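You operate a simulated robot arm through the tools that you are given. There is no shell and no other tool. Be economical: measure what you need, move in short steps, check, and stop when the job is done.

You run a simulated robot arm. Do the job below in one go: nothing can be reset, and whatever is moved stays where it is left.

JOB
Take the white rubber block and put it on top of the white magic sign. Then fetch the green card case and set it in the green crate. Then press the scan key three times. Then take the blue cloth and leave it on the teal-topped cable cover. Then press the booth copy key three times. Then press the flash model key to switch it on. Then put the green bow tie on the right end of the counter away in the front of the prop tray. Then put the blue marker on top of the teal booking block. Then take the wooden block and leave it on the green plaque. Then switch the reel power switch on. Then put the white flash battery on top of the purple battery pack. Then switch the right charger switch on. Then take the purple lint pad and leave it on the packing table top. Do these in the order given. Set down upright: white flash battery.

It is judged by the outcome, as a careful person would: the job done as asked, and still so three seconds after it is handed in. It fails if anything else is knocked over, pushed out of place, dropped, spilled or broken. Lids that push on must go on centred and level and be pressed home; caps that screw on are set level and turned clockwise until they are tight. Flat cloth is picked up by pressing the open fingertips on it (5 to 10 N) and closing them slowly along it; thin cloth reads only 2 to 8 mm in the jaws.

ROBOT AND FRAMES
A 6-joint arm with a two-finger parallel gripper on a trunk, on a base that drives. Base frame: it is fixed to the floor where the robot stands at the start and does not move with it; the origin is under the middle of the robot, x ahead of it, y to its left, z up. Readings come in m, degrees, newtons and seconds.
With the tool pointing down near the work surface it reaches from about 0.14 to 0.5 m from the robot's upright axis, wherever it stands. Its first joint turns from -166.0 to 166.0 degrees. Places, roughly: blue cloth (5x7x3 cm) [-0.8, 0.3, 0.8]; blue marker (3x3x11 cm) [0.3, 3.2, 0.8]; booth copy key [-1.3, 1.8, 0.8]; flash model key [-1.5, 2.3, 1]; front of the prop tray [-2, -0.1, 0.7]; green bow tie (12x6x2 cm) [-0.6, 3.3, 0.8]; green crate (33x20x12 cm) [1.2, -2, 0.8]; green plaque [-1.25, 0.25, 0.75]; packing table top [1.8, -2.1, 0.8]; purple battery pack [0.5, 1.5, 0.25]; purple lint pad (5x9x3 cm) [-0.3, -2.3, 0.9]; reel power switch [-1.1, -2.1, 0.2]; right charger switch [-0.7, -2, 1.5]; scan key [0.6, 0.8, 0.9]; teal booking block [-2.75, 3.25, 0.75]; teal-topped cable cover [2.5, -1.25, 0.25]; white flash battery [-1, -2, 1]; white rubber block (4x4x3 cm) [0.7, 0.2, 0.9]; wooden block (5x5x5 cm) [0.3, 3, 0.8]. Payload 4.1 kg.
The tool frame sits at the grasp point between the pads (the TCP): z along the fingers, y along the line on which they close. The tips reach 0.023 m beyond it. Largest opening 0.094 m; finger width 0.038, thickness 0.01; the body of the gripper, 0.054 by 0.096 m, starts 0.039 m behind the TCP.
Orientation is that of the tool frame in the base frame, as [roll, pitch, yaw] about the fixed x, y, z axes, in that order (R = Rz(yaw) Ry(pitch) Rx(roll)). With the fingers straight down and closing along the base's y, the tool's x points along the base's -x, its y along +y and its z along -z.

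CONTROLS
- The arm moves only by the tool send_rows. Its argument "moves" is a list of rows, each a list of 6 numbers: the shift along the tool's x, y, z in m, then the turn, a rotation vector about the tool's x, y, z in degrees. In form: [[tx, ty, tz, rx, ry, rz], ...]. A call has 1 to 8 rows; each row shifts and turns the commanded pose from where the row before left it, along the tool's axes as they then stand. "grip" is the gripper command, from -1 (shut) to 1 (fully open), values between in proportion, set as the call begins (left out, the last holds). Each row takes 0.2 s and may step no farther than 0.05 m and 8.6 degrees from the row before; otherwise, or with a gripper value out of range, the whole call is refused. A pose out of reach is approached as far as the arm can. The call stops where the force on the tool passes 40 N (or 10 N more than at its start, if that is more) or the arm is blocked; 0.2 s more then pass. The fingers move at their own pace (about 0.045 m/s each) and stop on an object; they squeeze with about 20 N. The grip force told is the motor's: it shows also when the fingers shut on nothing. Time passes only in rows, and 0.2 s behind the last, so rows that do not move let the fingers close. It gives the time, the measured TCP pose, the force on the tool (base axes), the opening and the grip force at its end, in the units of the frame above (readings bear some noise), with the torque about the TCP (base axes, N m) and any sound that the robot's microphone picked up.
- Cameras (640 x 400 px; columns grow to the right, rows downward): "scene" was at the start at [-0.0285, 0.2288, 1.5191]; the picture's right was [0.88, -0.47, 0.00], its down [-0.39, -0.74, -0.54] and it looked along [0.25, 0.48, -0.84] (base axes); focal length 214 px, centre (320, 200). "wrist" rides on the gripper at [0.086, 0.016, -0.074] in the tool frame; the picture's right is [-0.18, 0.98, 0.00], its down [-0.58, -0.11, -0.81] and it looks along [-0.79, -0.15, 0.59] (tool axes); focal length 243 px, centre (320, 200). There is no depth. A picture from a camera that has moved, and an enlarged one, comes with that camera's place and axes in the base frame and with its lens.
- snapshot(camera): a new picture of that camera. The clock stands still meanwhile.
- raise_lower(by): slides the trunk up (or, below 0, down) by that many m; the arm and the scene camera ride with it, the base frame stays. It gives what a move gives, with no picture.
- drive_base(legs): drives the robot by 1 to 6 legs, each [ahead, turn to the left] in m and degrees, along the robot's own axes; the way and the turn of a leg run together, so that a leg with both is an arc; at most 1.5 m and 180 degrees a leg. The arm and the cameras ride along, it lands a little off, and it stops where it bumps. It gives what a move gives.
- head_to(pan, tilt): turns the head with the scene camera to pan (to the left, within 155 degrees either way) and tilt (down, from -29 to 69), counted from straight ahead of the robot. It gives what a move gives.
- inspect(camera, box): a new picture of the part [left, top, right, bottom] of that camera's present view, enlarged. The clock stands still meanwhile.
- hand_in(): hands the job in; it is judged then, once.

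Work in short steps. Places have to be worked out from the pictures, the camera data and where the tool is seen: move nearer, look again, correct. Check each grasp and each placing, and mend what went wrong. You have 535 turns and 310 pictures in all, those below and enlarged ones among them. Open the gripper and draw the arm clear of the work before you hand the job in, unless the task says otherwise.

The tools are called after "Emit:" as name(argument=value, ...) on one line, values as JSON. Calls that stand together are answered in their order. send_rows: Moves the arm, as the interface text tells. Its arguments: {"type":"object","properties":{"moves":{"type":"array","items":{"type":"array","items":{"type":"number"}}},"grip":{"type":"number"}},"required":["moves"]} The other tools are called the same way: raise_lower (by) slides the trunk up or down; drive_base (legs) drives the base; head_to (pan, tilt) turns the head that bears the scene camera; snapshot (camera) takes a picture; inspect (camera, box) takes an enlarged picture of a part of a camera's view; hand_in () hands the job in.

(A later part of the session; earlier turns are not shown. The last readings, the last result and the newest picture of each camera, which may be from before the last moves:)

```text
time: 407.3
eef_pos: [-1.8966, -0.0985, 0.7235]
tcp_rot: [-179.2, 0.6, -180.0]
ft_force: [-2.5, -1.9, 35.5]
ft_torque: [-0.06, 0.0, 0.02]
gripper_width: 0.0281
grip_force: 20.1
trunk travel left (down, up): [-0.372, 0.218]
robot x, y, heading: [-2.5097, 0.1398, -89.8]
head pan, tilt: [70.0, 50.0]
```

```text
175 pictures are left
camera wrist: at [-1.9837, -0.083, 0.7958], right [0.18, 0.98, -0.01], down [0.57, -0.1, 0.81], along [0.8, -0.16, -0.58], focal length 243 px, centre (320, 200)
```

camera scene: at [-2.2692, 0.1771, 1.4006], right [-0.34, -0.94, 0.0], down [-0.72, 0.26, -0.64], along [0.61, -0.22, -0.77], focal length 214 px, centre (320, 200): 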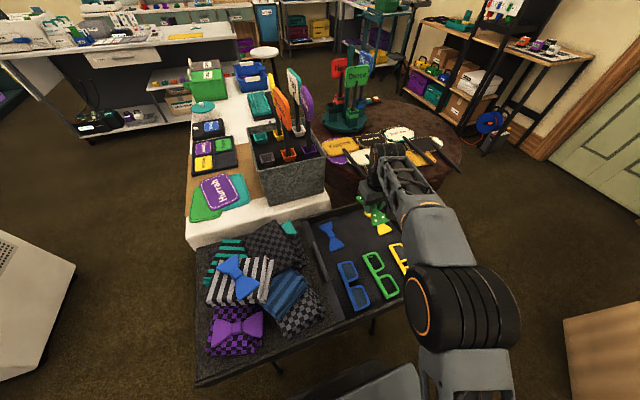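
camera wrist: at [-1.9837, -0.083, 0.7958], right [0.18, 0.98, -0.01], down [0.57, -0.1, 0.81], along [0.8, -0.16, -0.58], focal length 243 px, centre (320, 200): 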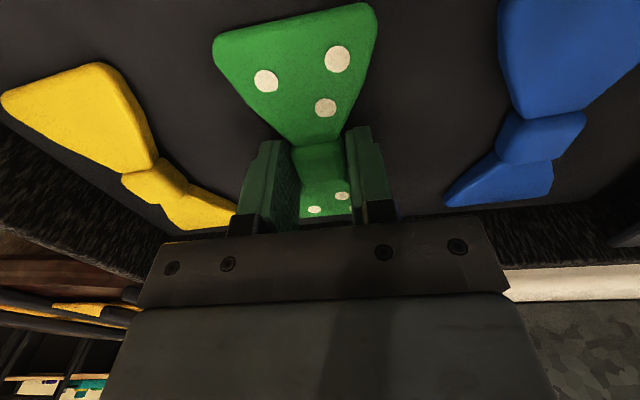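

It's resting on the tray floor. Ease up, open a little, and withdraw.

Emit:
send_rows(moves=[[0, 0, -0.006, 0, 0, 0], [0, 0, 0, 0, 0, 0]])

Emit:
send_rows(moves=[[0, 0, 0, 0, 0, 0], [0, 0, 0, 0, 0, 0], [0, 0, -0.03, 0, 0, 0], [0, 0, -0.04, 0, 0, 0], [0, 0, -0.04, 0, 0, 0], [0, 0, -0.04, 0, 0, 0]], grip=-0.1)

Emit:
snapshot(camera="wrist")

```text
time: 407.9
eef_pos: [-1.8972, -0.0986, 0.7234]
tcp_rot: [-179.4, 0.0, 180.0]
ft_force: [4.4, -7.8, 13.1]
ft_torque: [-0.2, -0.55, -0.2]
gripper_width: 0.0275
grip_force: 19.8
trunk travel left (down, up): [-0.372, 0.218]
robot x, y, heading: [-2.5026, 0.1388, -89.6]
head pan, tilt: [70.0, 50.0]
```

```text
time: 409.3
eef_pos: [-1.8965, -0.0976, 0.872]
tcp_rot: [-179.4, 0.0, -180.0]
ft_force: [0.3, 0.5, -0.1]
ft_torque: [0.02, -0.03, 0.0]
gripper_width: 0.0423
grip_force: 0.1
trunk travel left (down, up): [-0.372, 0.218]
robot x, y, heading: [-2.5076, 0.1413, -89.8]
head pan, tilt: [70.0, 50.0]
```

```text
174 pictures are left
camera wrist: at [-1.9826, -0.0821, 0.9466], right [0.18, 0.98, -0.01], down [0.58, -0.1, 0.81], along [0.79, -0.15, -0.59], focal length 243 px, centre (320, 200)
```

wrist: 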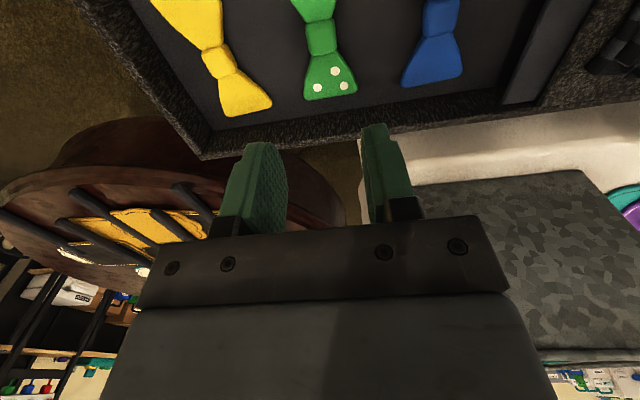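

The green bow tie lies neatly between the others. I lift, swing the arm back, reverse out and head to the far counter for the blue marker.

Emit:
send_rows(moves=[[0, 0, -0.045, 0, 0, 0], [0, 0, -0.045, 0, 0, 0], [0, 0, -0.045, 0, 0, 0], [0.046, -0.015, 0, 0, 0, 0], [0.046, -0.015, 0, 0, 0, 0], [0.046, -0.015, 0, 0, 0, 0], [0.046, -0.015, 0, 0, 0, 0], [0.046, -0.015, 0, 0, 0, 0]], grip=-1)

Emit:
send_rows(moves=[[0.046, -0.015, 0, 0, 0, 0], [0.046, -0.015, 0, 0, 0, 0], [0.046, -0.015, 0, 0, 0, 0], [0.046, -0.015, 0, 0, 0, 0], [0.046, -0.015, 0, 0, 0, 0], [0.046, -0.015, 0, 0, 0, 0], [0.046, -0.015, 0, 0, 0, 0]])

Emit:
drive_base(legs=[[-1.0, 0], [0, 90], [1.5, 0], [0.45, 0], [0, 65], [1.3, 0]])

Emit:
head_to(pan=0, tilt=35)

Emit:
snapshot(camera="scene")

```text
time: 411.1
eef_pos: [-1.9213, -0.0895, 0.9978]
tcp_rot: [-179.4, 0.0, 180.0]
ft_force: [0.2, -1.0, 0.0]
ft_torque: [-0.02, 0.04, -0.01]
gripper_width: 0.0
grip_force: 20.9
out of reach, approached as far as the arm can: row 2, 3, 4, 5, 6, 7, 8
trunk travel left (down, up): [-0.372, 0.218]
robot x, y, heading: [-2.5023, 0.1428, -89.6]
head pan, tilt: [70.0, 50.0]
```

```text
time: 412.7
eef_pos: [-1.921, -0.0887, 0.9982]
tcp_rot: [-179.4, 0.0, -180.0]
ft_force: [0.6, -0.3, 0.8]
ft_torque: [-0.03, -0.02, -0.02]
gripper_width: 0.0
grip_force: 19.8
out of reach, approached as far as the arm can: row 1, 2, 3, 4, 5, 6, 7
trunk travel left (down, up): [-0.372, 0.218]
robot x, y, heading: [-2.5077, 0.1412, -89.6]
head pan, tilt: [70.0, 50.0]
```

```text
time: 424.4
eef_pos: [-1.8223, 1.7088, 1.0009]
tcp_rot: [180.0, -0.4, -90.1]
ft_force: [-5.7, -1.7, 2.7]
ft_torque: [0.21, -0.61, 0.05]
gripper_width: 0.0
grip_force: 19.9
trunk travel left (down, up): [-0.372, 0.218]
robot x, y, heading: [-2.0527, 1.1241, -0.5]
head pan, tilt: [70.0, 50.0]
stopped in leg 3: the force on the tool passed its limit (the readings are from after the stop); the commanded pose is now the measured one
```

```text
time: 425.9
eef_pos: [-1.8223, 1.7092, 0.9997]
tcp_rot: [180.0, -0.4, -90.1]
ft_force: [-8.6, 1.4, 4.7]
ft_torque: [0.04, -0.94, 0.24]
gripper_width: 0.0002
grip_force: 20.4
trunk travel left (down, up): [-0.372, 0.218]
robot x, y, heading: [-2.0514, 1.126, -0.2]
head pan, tilt: [0.0, 35.0]
```

```text
173 pictures are left
camera scene: at [-2.0241, 1.2928, 1.4223], right [-0.01, -1.0, 0.0], down [-0.57, 0.0, -0.82], along [0.82, 0.0, -0.57], focal length 214 px, centre (320, 200)
```

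scene: 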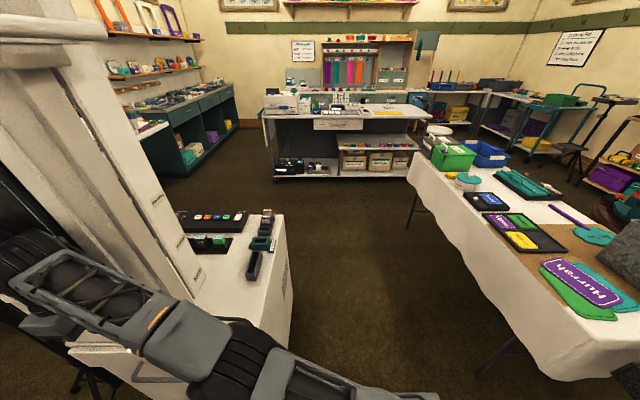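

The arm had not retracted and bumped the booth column. I back off immediately and inspect.

Emit:
drive_base(legs=[[-0.12, 0]])

Emit:
snapshot(camera="wrist")

Emit:
head_to(pan=40, tilt=35)

Emit:
snapshot(camera="scene")

```text
time: 427.1
eef_pos: [-1.9438, 1.7098, 0.998]
tcp_rot: [179.9, -0.5, -90.0]
ft_force: [0.1, -0.1, 0.1]
ft_torque: [-0.02, 0.05, 0.02]
gripper_width: 0.0
grip_force: 20.0
trunk travel left (down, up): [-0.372, 0.218]
robot x, y, heading: [-2.1729, 1.1258, -0.2]
head pan, tilt: [0.0, 35.0]
```

```text
172 pictures are left
camera wrist: at [-1.9597, 1.6233, 1.0736], right [-0.98, 0.18, 0.0], down [0.11, 0.59, 0.8], along [0.15, 0.79, -0.6], focal length 243 px, centre (320, 200)
```

wrist: 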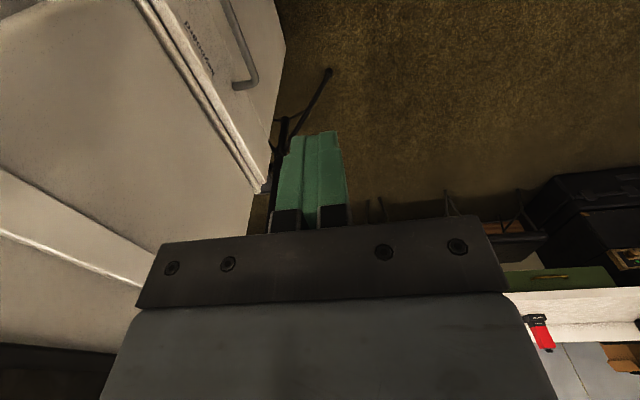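

```text
time: 428.2
eef_pos: [-1.9447, 1.7105, 1.0001]
tcp_rot: [179.9, -0.4, -89.9]
ft_force: [0.1, -0.7, 0.5]
ft_torque: [-0.01, 0.0, 0.03]
gripper_width: 0.0
grip_force: 20.1
trunk travel left (down, up): [-0.372, 0.218]
robot x, y, heading: [-2.1763, 1.1261, -0.3]
head pan, tilt: [40.0, 35.0]
```

```text
171 pictures are left
camera scene: at [-2.1649, 1.3504, 1.4223], right [0.64, -0.77, 0.0], down [-0.44, -0.37, -0.82], along [0.63, 0.52, -0.57], focal length 214 px, centre (320, 200)
```

scene: 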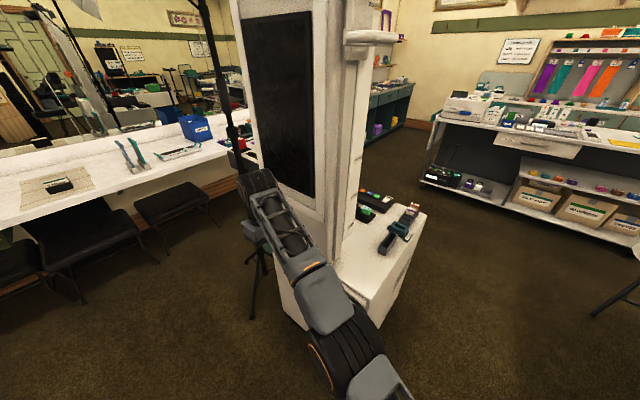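

The booth looks unmoved. Retract the arm inward now and verify it moves.

Emit:
send_rows(moves=[[0.037, 0.0146, 0, 0, 0, 0], [0.037, 0.0146, 0, 0, 0, 0], [0.037, 0.0146, 0, 0, 0, 0], [0.037, 0.0146, 0, 0, 0, 0], [0.037, 0.0146, -0.02, 0, 0, 0]])

```text
time: 429.4
eef_pos: [-1.9548, 1.6878, 1.042]
tcp_rot: [179.8, -1.0, -90.0]
ft_force: [-0.5, 0.0, 0.8]
ft_torque: [0.01, -0.03, -0.04]
gripper_width: 0.0
grip_force: 19.8
out of reach, approached as far as the arm can: row 1, 2, 3, 4, 5
trunk travel left (down, up): [-0.372, 0.218]
robot x, y, heading: [-2.173, 1.1259, -0.1]
head pan, tilt: [40.0, 35.0]
```

The inward motion is likely blocked by the robot's own head mast. I back away from the booth and swing the arm to the front instead.

Emit:
drive_base(legs=[[-0.35, 0]])

Emit:
send_rows(moves=[[0.0192, -0.0438, 0, 0, 0, 4.5], [0.0192, -0.0438, 0, 0, 0, 4.5], [0.0192, -0.0438, 0, 0, 0, 4.5], [0.0192, -0.0438, 0, 0, 0, 4.5]])

```text
time: 431.6
eef_pos: [-2.3069, 1.6913, 1.0388]
tcp_rot: [179.7, -1.1, -89.8]
ft_force: [-0.1, -0.4, -0.5]
ft_torque: [-0.02, 0.03, 0.01]
gripper_width: 0.0
grip_force: 20.1
trunk travel left (down, up): [-0.372, 0.218]
robot x, y, heading: [-2.5235, 1.1257, 0.2]
head pan, tilt: [40.0, 35.0]
```

```text
time: 432.6
eef_pos: [-2.1326, 1.6098, 1.0421]
tcp_rot: [-179.9, -1.2, -108.0]
ft_force: [-0.5, 0.4, 0.6]
ft_torque: [-0.01, -0.04, 0.01]
gripper_width: 0.0002
grip_force: 20.0
out of reach, approached as far as the arm can: row 1, 2, 3, 4
trunk travel left (down, up): [-0.372, 0.218]
robot x, y, heading: [-2.5204, 1.1257, -0.2]
head pan, tilt: [40.0, 35.0]
```

Emit:
send_rows(moves=[[0.0192, -0.0438, 0, 0, 0, 4.5], [0.0192, -0.0438, 0, 0, 0, 4.5], [0.0192, -0.0438, 0, 0, 0, 4.5], [0.0192, -0.0438, 0, 0, 0, 4.5], [0.0192, -0.0438, 0, 0, 0, 4.5], [0.0192, -0.0438, 0, 0, 0, 4.5]])

Emit:
send_rows(moves=[[0, 0, 0.03, 0, 0, 0], [0.04, 0, 0, 0, 0, 0], [0.04, 0, 0, 0, 0, 0], [0.04, 0, 0, 0, 0, 0]])

```text
time: 434.1
eef_pos: [-1.9449, 1.3947, 1.0476]
tcp_rot: [-179.3, -1.1, -134.9]
ft_force: [0.1, 0.7, -0.3]
ft_torque: [-0.01, -0.01, 0.04]
gripper_width: 0.0
grip_force: 19.9
out of reach, approached as far as the arm can: row 2, 4, 5
trunk travel left (down, up): [-0.372, 0.218]
robot x, y, heading: [-2.5262, 1.1303, -0.1]
head pan, tilt: [40.0, 35.0]
```

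```text
time: 435.1
eef_pos: [-1.9318, 1.3637, 1.0557]
tcp_rot: [-179.4, -1.1, -134.9]
ft_force: [0.1, -0.5, 0.3]
ft_torque: [0.0, 0.01, -0.02]
gripper_width: 0.0
grip_force: 20.2
out of reach, approached as far as the arm can: row 1, 2, 3, 4
trunk travel left (down, up): [-0.372, 0.218]
robot x, y, heading: [-2.5205, 1.1268, -0.1]
head pan, tilt: [40.0, 35.0]
```

The arm seems stuck at its stretched-elbow singularity. I try tilting the tool, which brings the wrist inward.

Emit:
send_rows(moves=[[0, 0, 0.04, 0, -8, 0], [0, 0, 0.04, 0, -8, 0], [0, 0, 0.04, 0, -8, 0]])

Emit:
head_to(pan=10, tilt=45)

Emit:
snapshot(camera="scene")

```text
time: 435.9
eef_pos: [-1.9316, 1.3638, 1.0585]
tcp_rot: [-179.6, 0.4, -134.8]
ft_force: [-0.4, 0.0, 0.2]
ft_torque: [0.0, 0.04, -0.01]
gripper_width: 0.0002
grip_force: 19.6
out of reach, approached as far as the arm can: row 1, 2, 3
trunk travel left (down, up): [-0.372, 0.218]
robot x, y, heading: [-2.5229, 1.1323, 0.1]
head pan, tilt: [40.0, 35.0]
```

```text
time: 436.8
eef_pos: [-1.9312, 1.3636, 1.0582]
tcp_rot: [-179.7, 0.4, -134.8]
ft_force: [0.3, 0.5, -0.1]
ft_torque: [0.01, -0.02, -0.02]
gripper_width: 0.0
grip_force: 20.3
trunk travel left (down, up): [-0.372, 0.218]
robot x, y, heading: [-2.5247, 1.1249, -0.1]
head pan, tilt: [10.0, 45.0]
```

```text
170 pictures are left
camera scene: at [-2.5043, 1.3087, 1.4075], right [0.17, -0.98, 0.0], down [-0.7, -0.12, -0.71], along [0.7, 0.12, -0.71], focal length 214 px, centre (320, 200)
```

scene: 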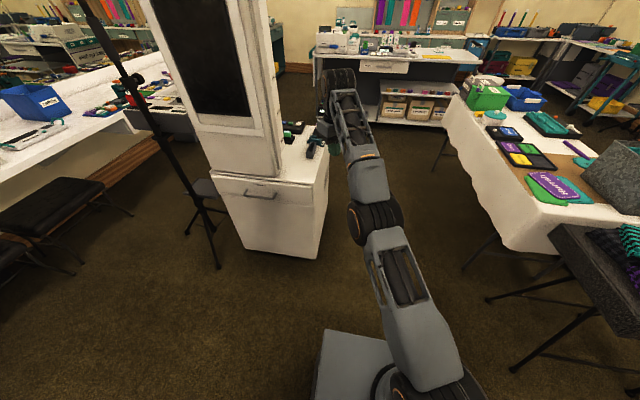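

Emit:
send_rows(moves=[[0, 0, -0.05, 0, 0, 0], [0.045, 0, -0.02, 0, 0, 0], [0.045, 0, -0.02, 0, 0, 0], [0.045, 0, -0.02, 0, 0, 0], [0.045, 0, -0.02, 0, 0, 0]])

```text
time: 438.0
eef_pos: [-2.0772, 1.232, 1.1744]
tcp_rot: [-179.6, 0.3, -134.8]
ft_force: [-0.2, 0.6, 0.4]
ft_torque: [-0.01, 0.01, 0.01]
gripper_width: 0.0001
grip_force: 20.4
out of reach, approached as far as the arm can: row 1
trunk travel left (down, up): [-0.372, 0.218]
robot x, y, heading: [-2.5277, 1.1266, -0.1]
head pan, tilt: [10.0, 45.0]
```

Free again. Now drive east past the booth and up to the far counter.

Emit:
drive_base(legs=[[1.0, 0], [0.95, 0], [0, 65], [1.25, 0], [0, 25]])

Emit:
head_to(pan=-20, tilt=35)

Emit:
snapshot(camera="scene")

```text
time: 457.8
eef_pos: [-0.1515, 2.711, 1.1747]
tcp_rot: [-179.6, 0.3, -44.5]
ft_force: [-0.5, 0.4, 1.2]
ft_torque: [0.0, 0.02, 0.01]
gripper_width: 0.0
grip_force: 19.9
trunk travel left (down, up): [-0.372, 0.218]
robot x, y, heading: [-0.0457, 2.2646, 90.0]
head pan, tilt: [10.0, 45.0]
```

```text
time: 458.8
eef_pos: [-0.1511, 2.7114, 1.1737]
tcp_rot: [-179.6, 0.5, -44.4]
ft_force: [0.8, -0.7, -0.1]
ft_torque: [0.01, -0.03, -0.01]
gripper_width: 0.0
grip_force: 20.2
trunk travel left (down, up): [-0.372, 0.218]
robot x, y, heading: [-0.0441, 2.2643, 90.1]
head pan, tilt: [-20.0, 35.0]
```

```text
169 pictures are left
camera scene: at [-0.1823, 2.2889, 1.4223], right [0.94, -0.34, 0.0], down [-0.19, -0.54, -0.82], along [0.28, 0.77, -0.57], focal length 214 px, centre (320, 200)
```

scene: 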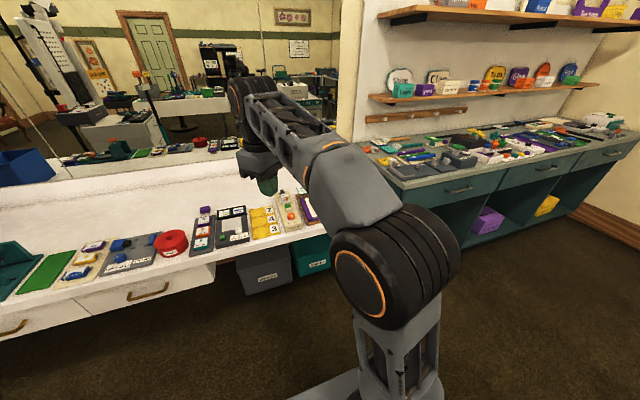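

Emit:
snapshot(camera="wrist")

Emit:
send_rows(moves=[[0.03, 0.03, 0, 0, 0, 0], [0.03, 0.03, 0, 0, 0, 0], [0.03, 0.03, 0, 0, 0, 0]])

Emit:
head_to(pan=-30, tilt=40)

Emit:
snapshot(camera="scene")

```text
168 pictures are left
camera wrist: at [-0.1014, 2.6373, 1.2475], right [-0.82, -0.57, -0.01], down [-0.34, 0.48, 0.81], along [-0.46, 0.67, -0.59], focal length 243 px, centre (320, 200)
```

wrist: 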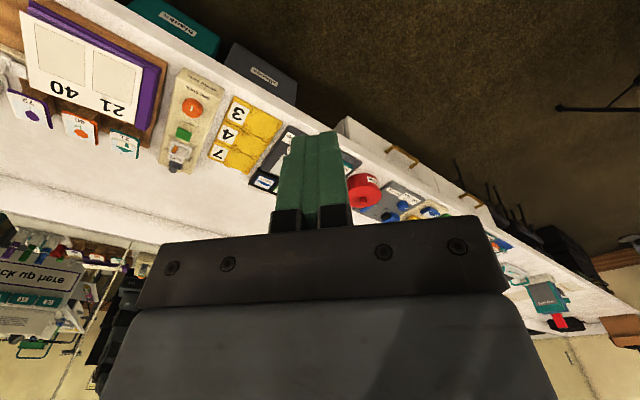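

```text
time: 459.6
eef_pos: [-0.1497, 2.582, 1.174]
tcp_rot: [-179.7, 0.5, -44.5]
ft_force: [-0.2, -0.4, -0.1]
ft_torque: [-0.03, 0.0, 0.04]
gripper_width: 0.0
grip_force: 19.9
trunk travel left (down, up): [-0.372, 0.218]
robot x, y, heading: [-0.0434, 2.2644, 90.5]
head pan, tilt: [-20.0, 35.0]
```

```text
time: 460.3
eef_pos: [-0.1507, 2.5819, 1.1751]
tcp_rot: [-179.6, 0.5, -44.5]
ft_force: [0.3, -0.4, 0.2]
ft_torque: [-0.02, 0.04, 0.0]
gripper_width: 0.0
grip_force: 20.4
trunk travel left (down, up): [-0.372, 0.218]
robot x, y, heading: [-0.0432, 2.2668, 90.2]
head pan, tilt: [-30.0, 40.0]
```

```text
167 pictures are left
camera scene: at [-0.1699, 2.2798, 1.4148], right [0.87, -0.5, 0.0], down [-0.32, -0.56, -0.77], along [0.38, 0.67, -0.64], focal length 214 px, centre (320, 200)
```

scene: 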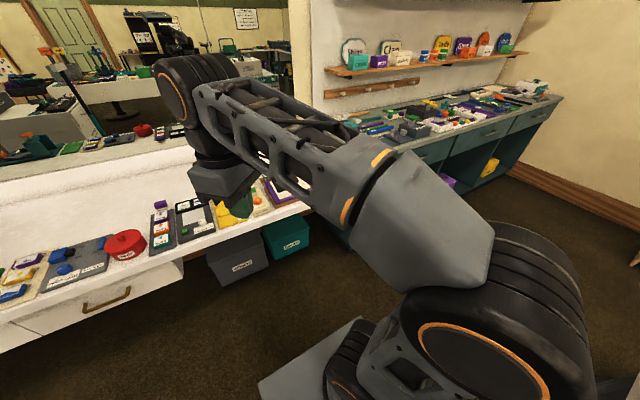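

The arm blocks the view; I move closer to the right end of the counter, then look with the head from the side.

Emit:
drive_base(legs=[[0, -36], [0.38, 0], [0, 36]])

Emit:
head_to(pan=-15, tilt=50)

Emit:
snapshot(camera="scene")

Emit:
snapshot(camera="wrist")

```text
time: 466.1
eef_pos: [0.0763, 2.8915, 1.1741]
tcp_rot: [-179.6, 0.4, -45.0]
ft_force: [-0.2, 0.6, -0.2]
ft_torque: [-0.02, -0.04, -0.01]
gripper_width: 0.0
grip_force: 20.3
trunk travel left (down, up): [-0.372, 0.218]
robot x, y, heading: [0.1792, 2.5733, 90.1]
head pan, tilt: [-30.0, 40.0]
```

```text
time: 466.9
eef_pos: [0.0764, 2.89, 1.1749]
tcp_rot: [-179.5, 0.4, -44.9]
ft_force: [-0.1, -1.0, -0.9]
ft_torque: [-0.01, 0.0, -0.02]
gripper_width: 0.0
grip_force: 20.1
trunk travel left (down, up): [-0.372, 0.218]
robot x, y, heading: [0.1825, 2.5744, 89.8]
head pan, tilt: [-15.0, 50.0]
```

```text
166 pictures are left
camera scene: at [0.0334, 2.5896, 1.4006], right [0.97, -0.26, 0.0], down [-0.2, -0.74, -0.64], along [0.17, 0.62, -0.77], focal length 214 px, centre (320, 200)
```

scene: 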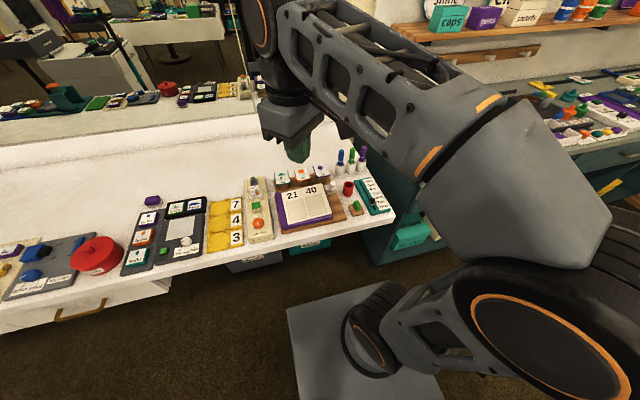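

```text
165 pictures are left
camera wrist: at [0.1267, 2.8165, 1.248], right [-0.82, -0.57, -0.01], down [-0.34, 0.48, 0.81], along [-0.46, 0.67, -0.59], focal length 243 px, centre (320, 200)
```

wrist: 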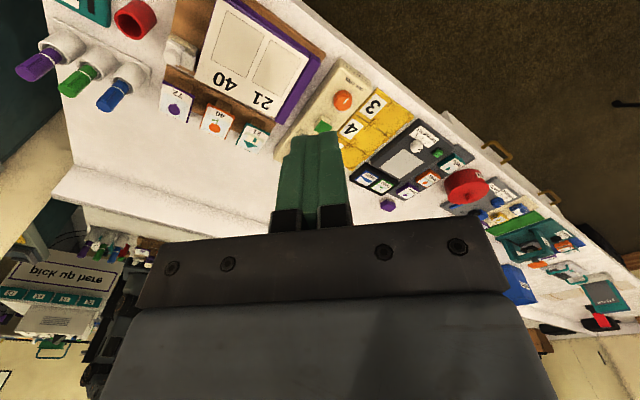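

Three standing markers (purple, green, blue) are visible at the right end. Zoom on them.

Emit:
inspect(camera="scene", box=[260, 135, 410, 245])

Emit:
inspect(camera="wrist", box=[0, 0, 240, 150])

```text
3.64 times, centred on (335, 190) of scene
camera zoom: at [0.0334, 2.5896, 1.4006], right [0.97, -0.26, 0.0], down [-0.2, -0.74, -0.64], along [0.17, 0.62, -0.77], focal length 780 px, centre (266, 236)
```

zoom: 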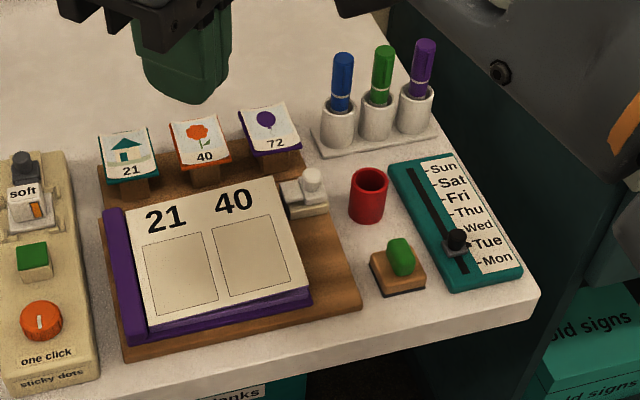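

```text
2.67 times, centred on (120, 75) of wrist
camera zoom: at [0.1267, 2.8165, 1.248], right [-0.82, -0.57, -0.01], down [-0.34, 0.48, 0.81], along [-0.46, 0.67, -0.59], focal length 647 px, centre (853, 533)
```

zoom: 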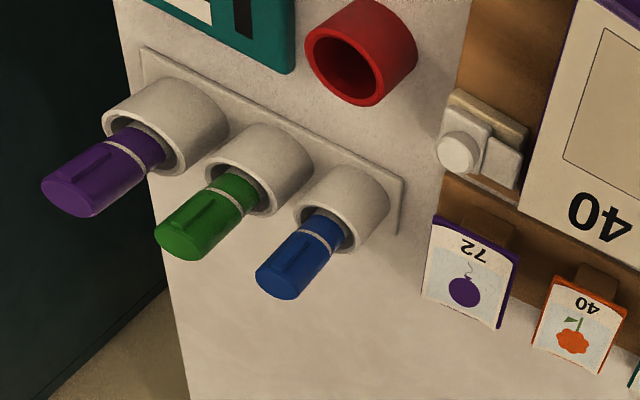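

The blue marker stands in a cup at about (0.288, 3.215), top z≈0.89, markers lined along x. I'll grip it across y, well above the cup rim.

Emit:
send_rows(moves=[[0, 0, 0, 0, 0, -7.5], [0, 0, 0, 0, 0, -7.5], [0, 0, 0, 0, 0, -7.5], [0, 0, 0, 0, 0, -7.5], [0, 0, 0, 0, 0, -7.5], [0, 0, 0, 0, 0, -7.5]], grip=0.4)

Emit:
send_rows(moves=[[0.0236, -0.0361, 0.008, 0, 0, 0], [0.0236, -0.0361, 0.008, 0, 0, 0], [0.0236, -0.0361, 0.008, 0, 0, 0], [0.0236, -0.0361, 0.008, 0, 0, 0], [0.0236, -0.0361, 0.008, 0, 0, 0], [0.0236, -0.0361, 0.008, 0, 0, 0], [0.0236, -0.0361, 0.008, 0, 0, 0]])

Emit:
snapshot(camera="wrist")

Emit:
snapshot(camera="scene")

```text
time: 468.3
eef_pos: [0.0763, 2.8908, 1.1754]
tcp_rot: [-179.4, 0.0, 0.2]
ft_force: [0.4, -0.3, -0.1]
ft_torque: [-0.03, -0.01, -0.02]
gripper_width: 0.0658
grip_force: 0.0
trunk travel left (down, up): [-0.372, 0.218]
robot x, y, heading: [0.1795, 2.5732, 90.0]
head pan, tilt: [-15.0, 50.0]
```

```text
time: 469.9
eef_pos: [0.2392, 3.1455, 1.1219]
tcp_rot: [-179.5, 0.0, 0.1]
ft_force: [0.5, -0.4, -0.7]
ft_torque: [0.01, -0.01, -0.02]
gripper_width: 0.0658
grip_force: 0.0
trunk travel left (down, up): [-0.372, 0.218]
robot x, y, heading: [0.1814, 2.5741, 89.8]
head pan, tilt: [-15.0, 50.0]
```

```text
162 pictures are left
camera wrist: at [0.3265, 3.1279, 1.1954], right [-0.18, -0.98, -0.01], down [-0.58, 0.1, 0.81], along [-0.79, 0.15, -0.59], focal length 243 px, centre (320, 200)
```

wrist: 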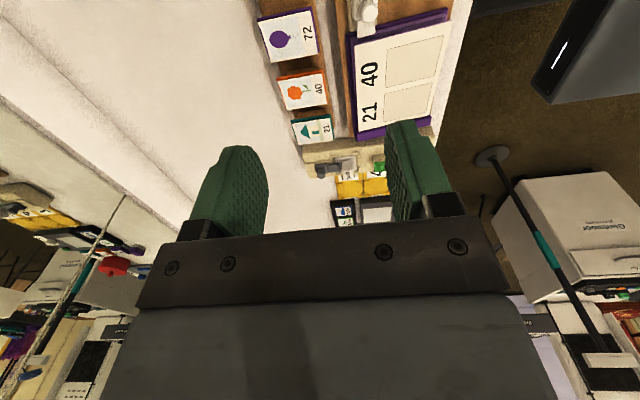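

```text
161 pictures are left
camera scene: at [0.0334, 2.5899, 1.4006], right [0.97, -0.26, 0.0], down [-0.2, -0.74, -0.64], along [0.17, 0.62, -0.77], focal length 214 px, centre (320, 200)
```

scene: 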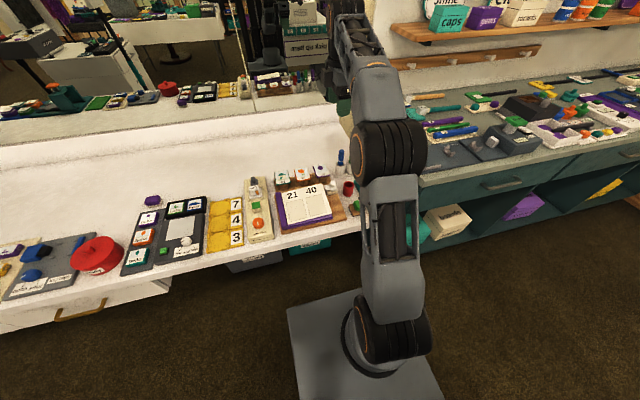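

Emit:
send_rows(moves=[[0.0245, -0.035, 0.02, 0, 0, 0], [0.0245, -0.035, 0.02, 0, 0, 0], [0, 0, 0.04, 0, 0, 0], [0, 0, 0.04, 0, 0, 0]])

Emit:
snapshot(camera="wrist")

Emit:
inspect(camera="scene", box=[280, 120, 400, 220])

```text
time: 470.9
eef_pos: [0.2874, 3.2024, 0.9944]
tcp_rot: [-179.4, -0.1, 0.0]
ft_force: [0.3, 0.3, -0.3]
ft_torque: [0.01, -0.03, 0.01]
gripper_width: 0.0659
grip_force: 0.0
out of reach, approached as far as the arm can: row 2
trunk travel left (down, up): [-0.372, 0.218]
robot x, y, heading: [0.1802, 2.5698, 89.8]
head pan, tilt: [-15.0, 50.0]
```

```text
160 pictures are left
camera wrist: at [0.3735, 3.1837, 1.0678], right [-0.18, -0.98, -0.01], down [-0.58, 0.1, 0.81], along [-0.79, 0.15, -0.59], focal length 243 px, centre (320, 200)
```

wrist: 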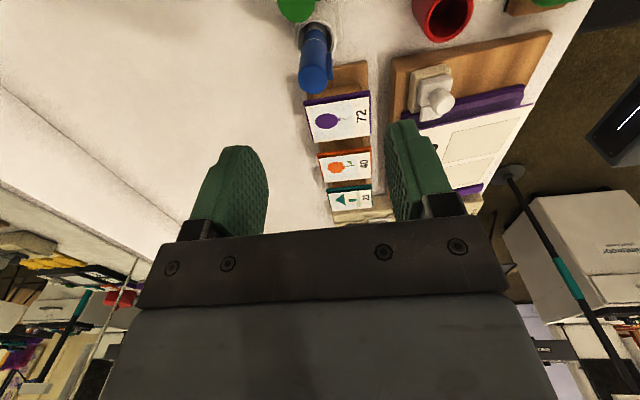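

```text
4.00 times, centred on (340, 170) of scene
camera zoom: at [0.0333, 2.5895, 1.4006], right [0.97, -0.26, 0.0], down [-0.2, -0.74, -0.64], along [0.17, 0.62, -0.77], focal length 858 px, centre (240, 320)
```

zoom: 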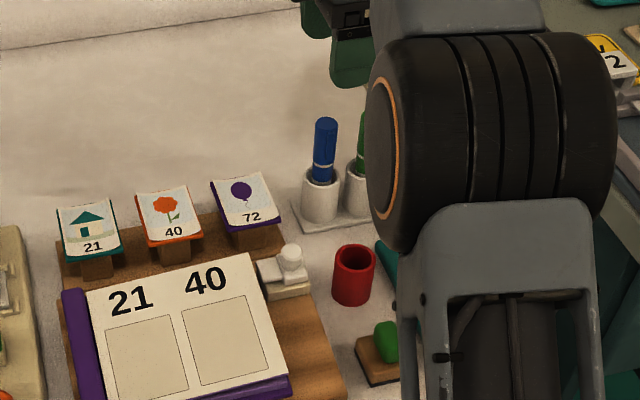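

Marker axis at (0.280, 3.207). Correct and lower.

Emit:
send_rows(moves=[[-0.007, -0.004, 0.035, 0, 0, 0], [0, 0, 0.04, 0, 0, 0], [0, 0, 0.035, 0, 0, 0]])

Emit:
snapshot(camera="wrist")

```text
time: 471.7
eef_pos: [0.2808, 3.2063, 0.8846]
tcp_rot: [-179.5, -0.1, 0.1]
ft_force: [0.0, -0.4, -0.6]
ft_torque: [0.02, 0.01, -0.03]
gripper_width: 0.066
grip_force: 0.1
trunk travel left (down, up): [-0.372, 0.218]
robot x, y, heading: [0.1858, 2.572, 89.9]
head pan, tilt: [-15.0, 50.0]
```

```text
158 pictures are left
camera wrist: at [0.3678, 3.1876, 0.9574], right [-0.18, -0.98, -0.01], down [-0.58, 0.1, 0.81], along [-0.79, 0.15, -0.59], focal length 243 px, centre (320, 200)
```

wrist: 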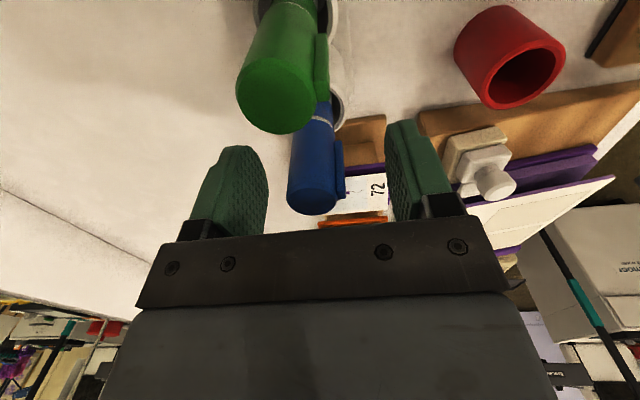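

Fingers straddle the marker; the camera is near the neighbours, so I lower only a little more and grip.

Emit:
send_rows(moves=[[0, -0.005, 0.008, 0, 0, 0]])

Emit:
send_rows(moves=[[0, 0, 0, 0, 0, 0], [0, 0, 0, 0, 0, 0], [0, 0, 0, 0, 0, 0], [0, 0, 0, 0, 0, 0]], grip=-1)

Emit:
snapshot(camera="wrist")

```text
time: 472.1
eef_pos: [0.2802, 3.2101, 0.8758]
tcp_rot: [-179.4, 0.0, 0.1]
ft_force: [-0.2, 0.5, -0.6]
ft_torque: [0.03, 0.0, -0.01]
gripper_width: 0.0658
grip_force: 0.1
trunk travel left (down, up): [-0.372, 0.218]
robot x, y, heading: [0.1796, 2.5741, 90.0]
head pan, tilt: [-15.0, 50.0]
```

```text
time: 473.1
eef_pos: [0.2804, 3.2097, 0.8757]
tcp_rot: [-179.4, 0.0, 0.2]
ft_force: [0.0, -0.1, -0.2]
ft_torque: [0.01, 0.01, 0.0]
gripper_width: 0.0206
grip_force: 19.5
trunk travel left (down, up): [-0.372, 0.218]
robot x, y, heading: [0.1803, 2.571, 89.9]
head pan, tilt: [-15.0, 50.0]
```

```text
157 pictures are left
camera wrist: at [0.3675, 3.1923, 0.9495], right [-0.18, -0.98, -0.01], down [-0.58, 0.1, 0.81], along [-0.79, 0.15, -0.59], focal length 243 px, centre (320, 200)
```

wrist: 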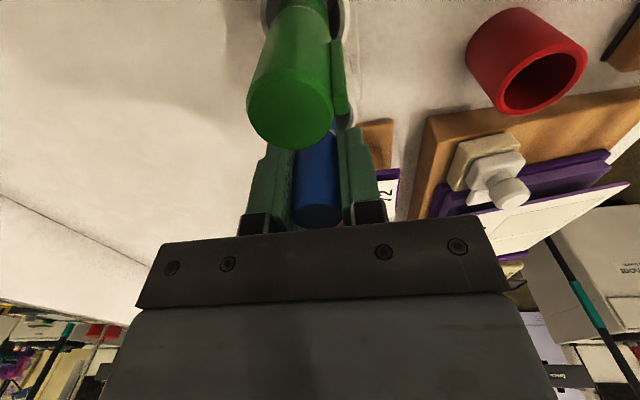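

Gripped at 20.6 mm. Lift with the trunk (straight up).

Emit:
raise_lower(by=0.2)

Emit:
snapshot(camera="wrist")

Emit:
inspect(camera="scene", box=[280, 140, 420, 240])

```text
time: 475.3
eef_pos: [0.2803, 3.2102, 1.075]
tcp_rot: [-179.4, 0.1, 0.1]
ft_force: [0.6, 0.1, -0.3]
ft_torque: [0.01, -0.01, 0.02]
gripper_width: 0.0202
grip_force: 20.1
trunk travel left (down, up): [-0.572, 0.018]
robot x, y, heading: [0.1794, 2.5751, 89.8]
head pan, tilt: [-15.0, 50.0]
```

```text
156 pictures are left
camera wrist: at [0.3675, 3.1924, 1.1493], right [-0.18, -0.98, -0.01], down [-0.58, 0.1, 0.81], along [-0.79, 0.15, -0.59], focal length 243 px, centre (320, 200)
```

wrist: 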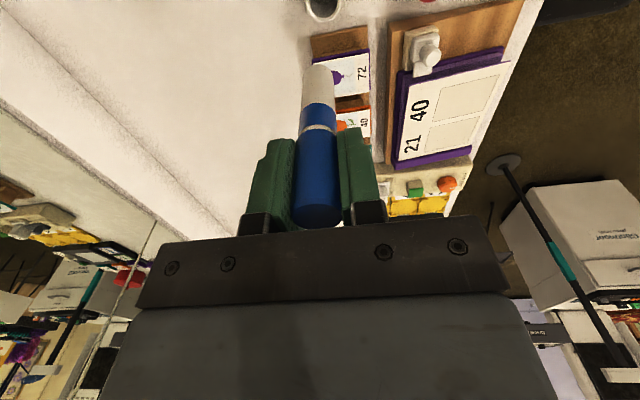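

```text
4.00 times, centred on (350, 190) of scene
camera zoom: at [0.0334, 2.5898, 1.6005], right [0.97, -0.26, 0.0], down [-0.2, -0.74, -0.64], along [0.17, 0.62, -0.77], focal length 858 px, centre (200, 240)
```

zoom: 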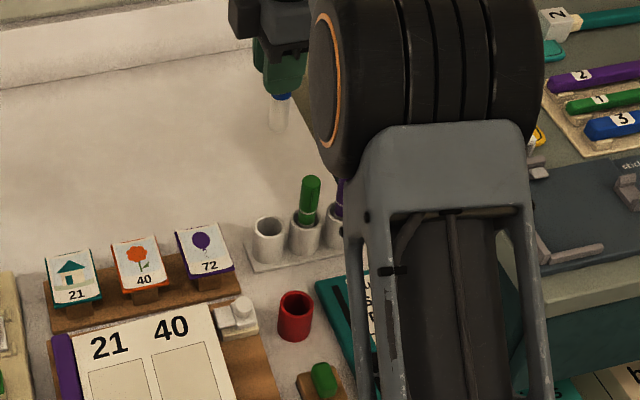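

Marker out. Pull the arm in.

Emit:
send_rows(moves=[[0, 0.04, 0, 0, 0, 0], [0, 0.04, 0, 0, 0, 0], [0, 0.04, 0, 0, 0, 0], [0, 0.04, 0, 0, 0, 0], [0, 0.04, 0, 0, 0, 0]])

```text
time: 476.5
eef_pos: [0.2817, 3.0097, 1.0746]
tcp_rot: [-179.4, 0.0, 0.1]
ft_force: [0.4, 0.3, 0.0]
ft_torque: [-0.04, 0.01, 0.0]
gripper_width: 0.0202
grip_force: 19.7
trunk travel left (down, up): [-0.572, 0.018]
robot x, y, heading: [0.1807, 2.5745, 90.0]
head pan, tilt: [-15.0, 50.0]
```

Now the long way round to the booking block, south of the booth.

Emit:
drive_base(legs=[[0, -36], [-0.38, 0], [0, 11], [-1.25, 0], [0, 115], [1.5, 0]])

```text
time: 499.0
eef_pos: [-2.4882, 1.1878, 1.0733]
tcp_rot: [-179.3, 0.0, 91.4]
ft_force: [-0.3, -0.4, -0.3]
ft_torque: [-0.02, 0.03, -0.04]
gripper_width: 0.0205
grip_force: 20.0
trunk travel left (down, up): [-0.572, 0.018]
robot x, y, heading: [-2.0504, 1.0984, -178.6]
head pan, tilt: [-15.0, 50.0]
```

Emit:
drive_base(legs=[[0.65, 0], [0, -91], [0.5, 0]])

Emit:
head_to(pan=0, tilt=30)

Emit:
snapshot(camera="scene")

```text
time: 508.9
eef_pos: [-2.5986, 2.0143, 1.0736]
tcp_rot: [-179.5, 0.0, 0.8]
ft_force: [-0.2, -0.4, -0.2]
ft_torque: [-0.01, 0.01, -0.01]
gripper_width: 0.0205
grip_force: 19.5
trunk travel left (down, up): [-0.572, 0.018]
robot x, y, heading: [-2.6933, 1.5738, 90.7]
head pan, tilt: [-15.0, 50.0]
```

```text
time: 509.8
eef_pos: [-2.5999, 2.0148, 1.074]
tcp_rot: [-179.5, -0.1, 0.8]
ft_force: [-0.1, -0.1, -1.3]
ft_torque: [0.0, 0.0, 0.01]
gripper_width: 0.0204
grip_force: 20.1
trunk travel left (down, up): [-0.572, 0.018]
robot x, y, heading: [-2.694, 1.5758, 90.5]
head pan, tilt: [0.0, 30.0]
```

```text
154 pictures are left
camera scene: at [-2.8621, 1.6072, 1.6303], right [1.0, 0.01, 0.0], down [0.0, -0.5, -0.86], along [-0.01, 0.86, -0.5], focal length 214 px, centre (320, 200)
```

scene: 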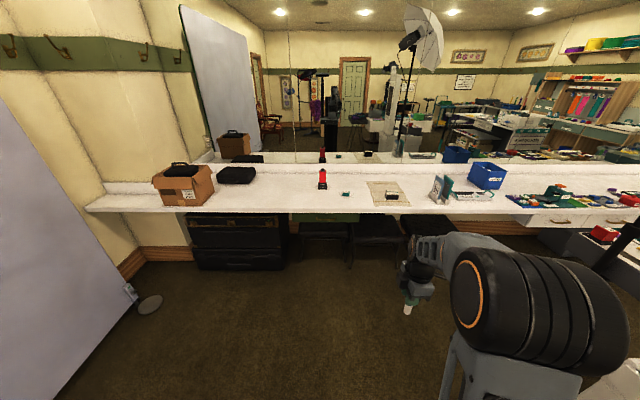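

Emit:
inspect(camera="scene", box=[280, 150, 440, 230])

```text
4.00 times, centred on (360, 190) of scene
camera zoom: at [-2.8621, 1.6072, 1.6303], right [1.0, 0.01, 0.0], down [0.0, -0.5, -0.86], along [-0.01, 0.86, -0.5], focal length 858 px, centre (160, 240)
```

zoom: 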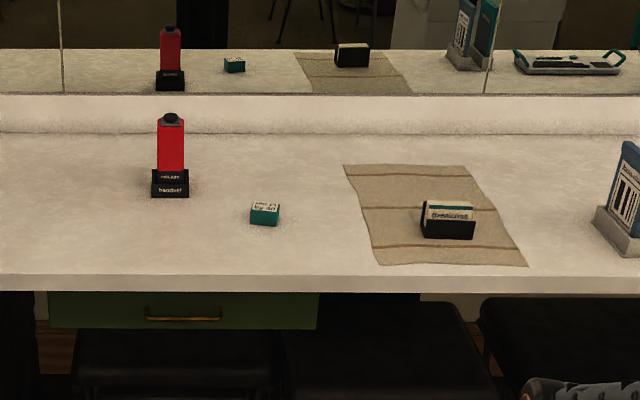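

Emit:
inspect(camera="wrist", box=[240, 40, 400, 240])

Emit:
inspect(camera="scene", box=[380, 240, 460, 320])

```text
2.00 times, centred on (320, 140) of wrist
camera zoom: at [-2.5129, 1.9973, 1.1472], right [-0.17, -0.99, -0.01], down [-0.58, 0.09, 0.81], along [-0.79, 0.14, -0.59], focal length 485 px, centre (320, 320)
```

zoom: 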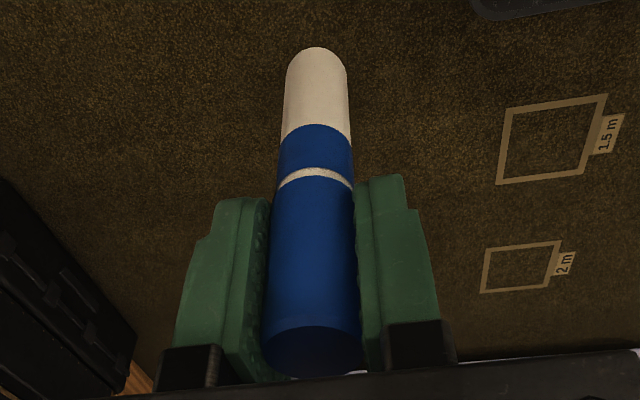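

```text
5.00 times, centred on (420, 280) of scene
camera zoom: at [-2.8621, 1.6072, 1.6303], right [1.0, 0.01, 0.0], down [0.0, -0.5, -0.86], along [-0.01, 0.86, -0.5], focal length 1072 px, centre (-180, -200)
```

zoom: 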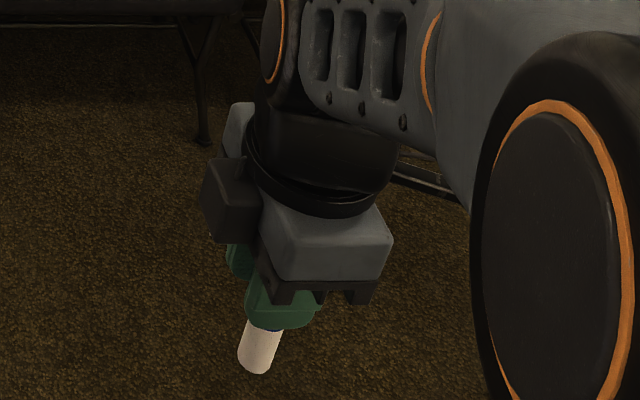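

Emit:
inspect(camera="scene", box=[260, 200, 440, 320])

```text
3.33 times, centred on (350, 260) of scene
camera zoom: at [-2.8621, 1.6072, 1.6303], right [1.0, 0.01, 0.0], down [0.0, -0.5, -0.86], along [-0.01, 0.86, -0.5], focal length 715 px, centre (220, 0)
```

zoom: 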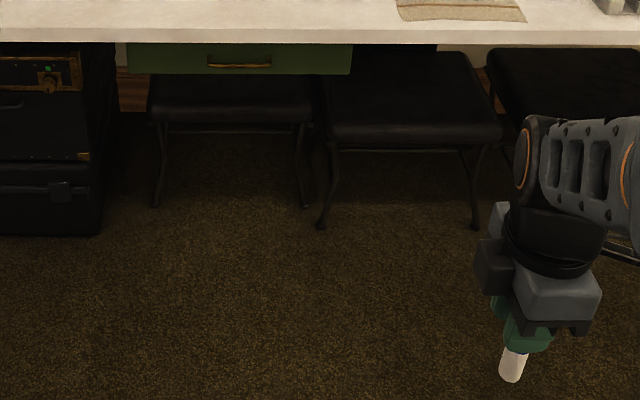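

Stools are tucked under the counter edge (y≈2.9). I drive up to y≈2.57.

Emit:
drive_base(legs=[[0.98, 0]])

Emit:
head_to(pan=-15, tilt=50)

Emit:
snapshot(camera="scene")

Emit:
snapshot(camera="wrist")

```text
time: 514.8
eef_pos: [-2.616, 2.9816, 1.0751]
tcp_rot: [-179.4, 0.0, 1.2]
ft_force: [-0.4, -0.7, -0.4]
ft_torque: [-0.02, -0.01, 0.03]
gripper_width: 0.0204
grip_force: 19.9
trunk travel left (down, up): [-0.572, 0.018]
robot x, y, heading: [-2.7088, 2.5409, 90.8]
head pan, tilt: [0.0, 30.0]
```

```text
time: 515.6
eef_pos: [-2.6166, 2.9811, 1.0736]
tcp_rot: [-179.4, 0.0, 1.2]
ft_force: [0.2, 0.4, -1.0]
ft_torque: [0.04, -0.02, -0.02]
gripper_width: 0.0202
grip_force: 20.0
trunk travel left (down, up): [-0.572, 0.018]
robot x, y, heading: [-2.7091, 2.5443, 90.9]
head pan, tilt: [-15.0, 50.0]
```

```text
149 pictures are left
camera scene: at [-2.856, 2.5563, 1.6006], right [0.97, -0.24, 0.0], down [-0.19, -0.74, -0.64], along [0.16, 0.62, -0.77], focal length 214 px, centre (320, 200)
```

scene: 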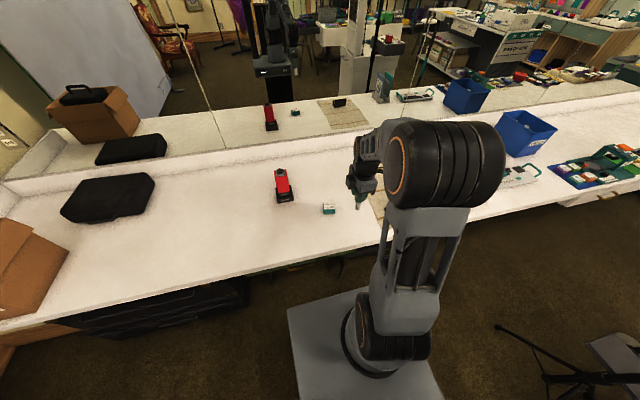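

```text
148 pictures are left
camera wrist: at [-2.5295, 2.9653, 1.1475], right [-0.16, -0.99, -0.01], down [-0.58, 0.09, 0.81], along [-0.8, 0.14, -0.59], focal length 243 px, centre (320, 200)
```

wrist: 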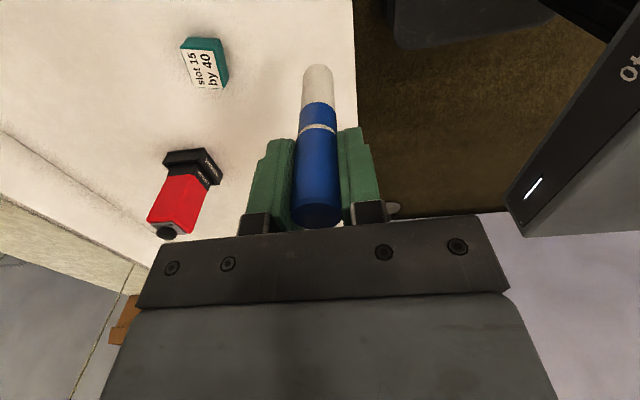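

Emit:
inspect(camera="wrist", box=[140, 10, 300, 110])

Emit:
inspect(camera="scene", box=[270, 160, 390, 240])

```text
4.00 times, centred on (220, 60) of wrist
camera zoom: at [-2.5295, 2.9653, 1.1475], right [-0.16, -0.99, -0.01], down [-0.58, 0.09, 0.81], along [-0.8, 0.14, -0.59], focal length 970 px, centre (720, 760)
```

zoom: 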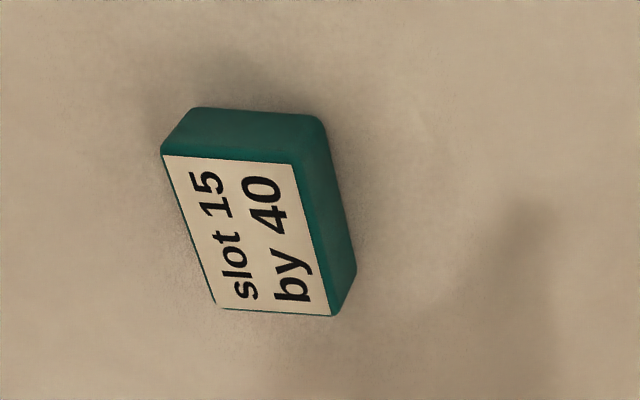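

```text
5.00 times, centred on (330, 200) of scene
camera zoom: at [-2.856, 2.5563, 1.6006], right [0.97, -0.24, 0.0], down [-0.19, -0.74, -0.64], along [0.16, 0.62, -0.77], focal length 1072 px, centre (270, 200)
```

zoom: 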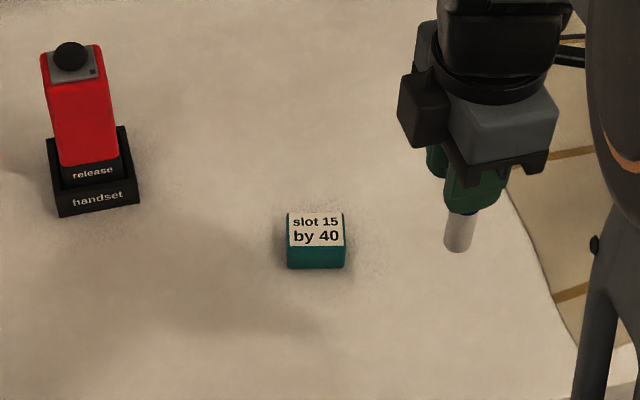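

Block top is at about (-2.662, 3.145, 0.815), flat ~5x4 cm; the marker's flat bottom hangs ~96 mm below the TCP. I level the tool and move above the block.

Emit:
send_rows(moves=[[-0.0105, -0.041, 0, -0.6, 0, 0], [-0.0105, -0.041, 0, 0, 0, 0], [-0.0105, -0.041, 0, 0, 0, 0], [-0.0105, -0.042, 0, 0, 0, 0], [0, 0, 0.045, 0, 0, 0], [0, 0, 0.045, 0, 0, 0]])

Emit:
snapshot(camera="wrist")

Emit:
inspect(camera="scene", box=[270, 160, 390, 240])

```text
time: 517.0
eef_pos: [-2.6614, 3.1456, 0.9809]
tcp_rot: [179.9, 0.1, 1.2]
ft_force: [0.6, 1.0, -0.1]
ft_torque: [0.02, -0.02, 0.01]
gripper_width: 0.0203
grip_force: 20.2
trunk travel left (down, up): [-0.572, 0.018]
robot x, y, heading: [-2.7123, 2.5438, 91.3]
head pan, tilt: [-15.0, 50.0]
```

```text
145 pictures are left
camera wrist: at [-2.5751, 3.1304, 1.0545], right [-0.16, -0.99, 0.0], down [-0.58, 0.1, 0.81], along [-0.79, 0.13, -0.59], focal length 243 px, centre (320, 200)
```

wrist: 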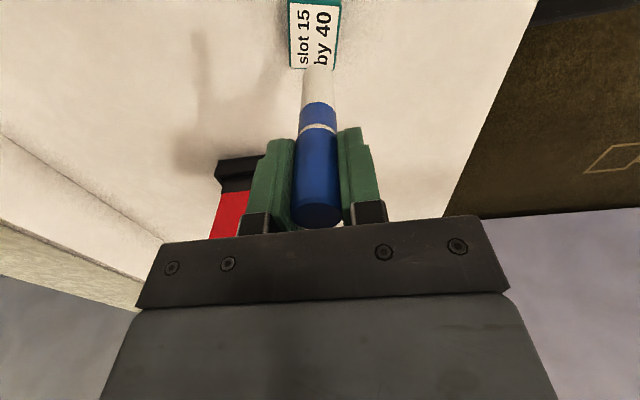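

```text
5.00 times, centred on (330, 200) of scene
camera zoom: at [-2.8559, 2.5567, 1.6006], right [0.97, -0.24, 0.0], down [-0.19, -0.74, -0.64], along [0.16, 0.62, -0.77], focal length 1072 px, centre (270, 200)
```

zoom: 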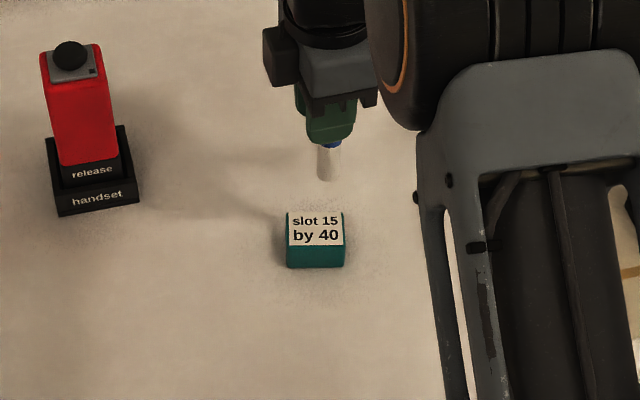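

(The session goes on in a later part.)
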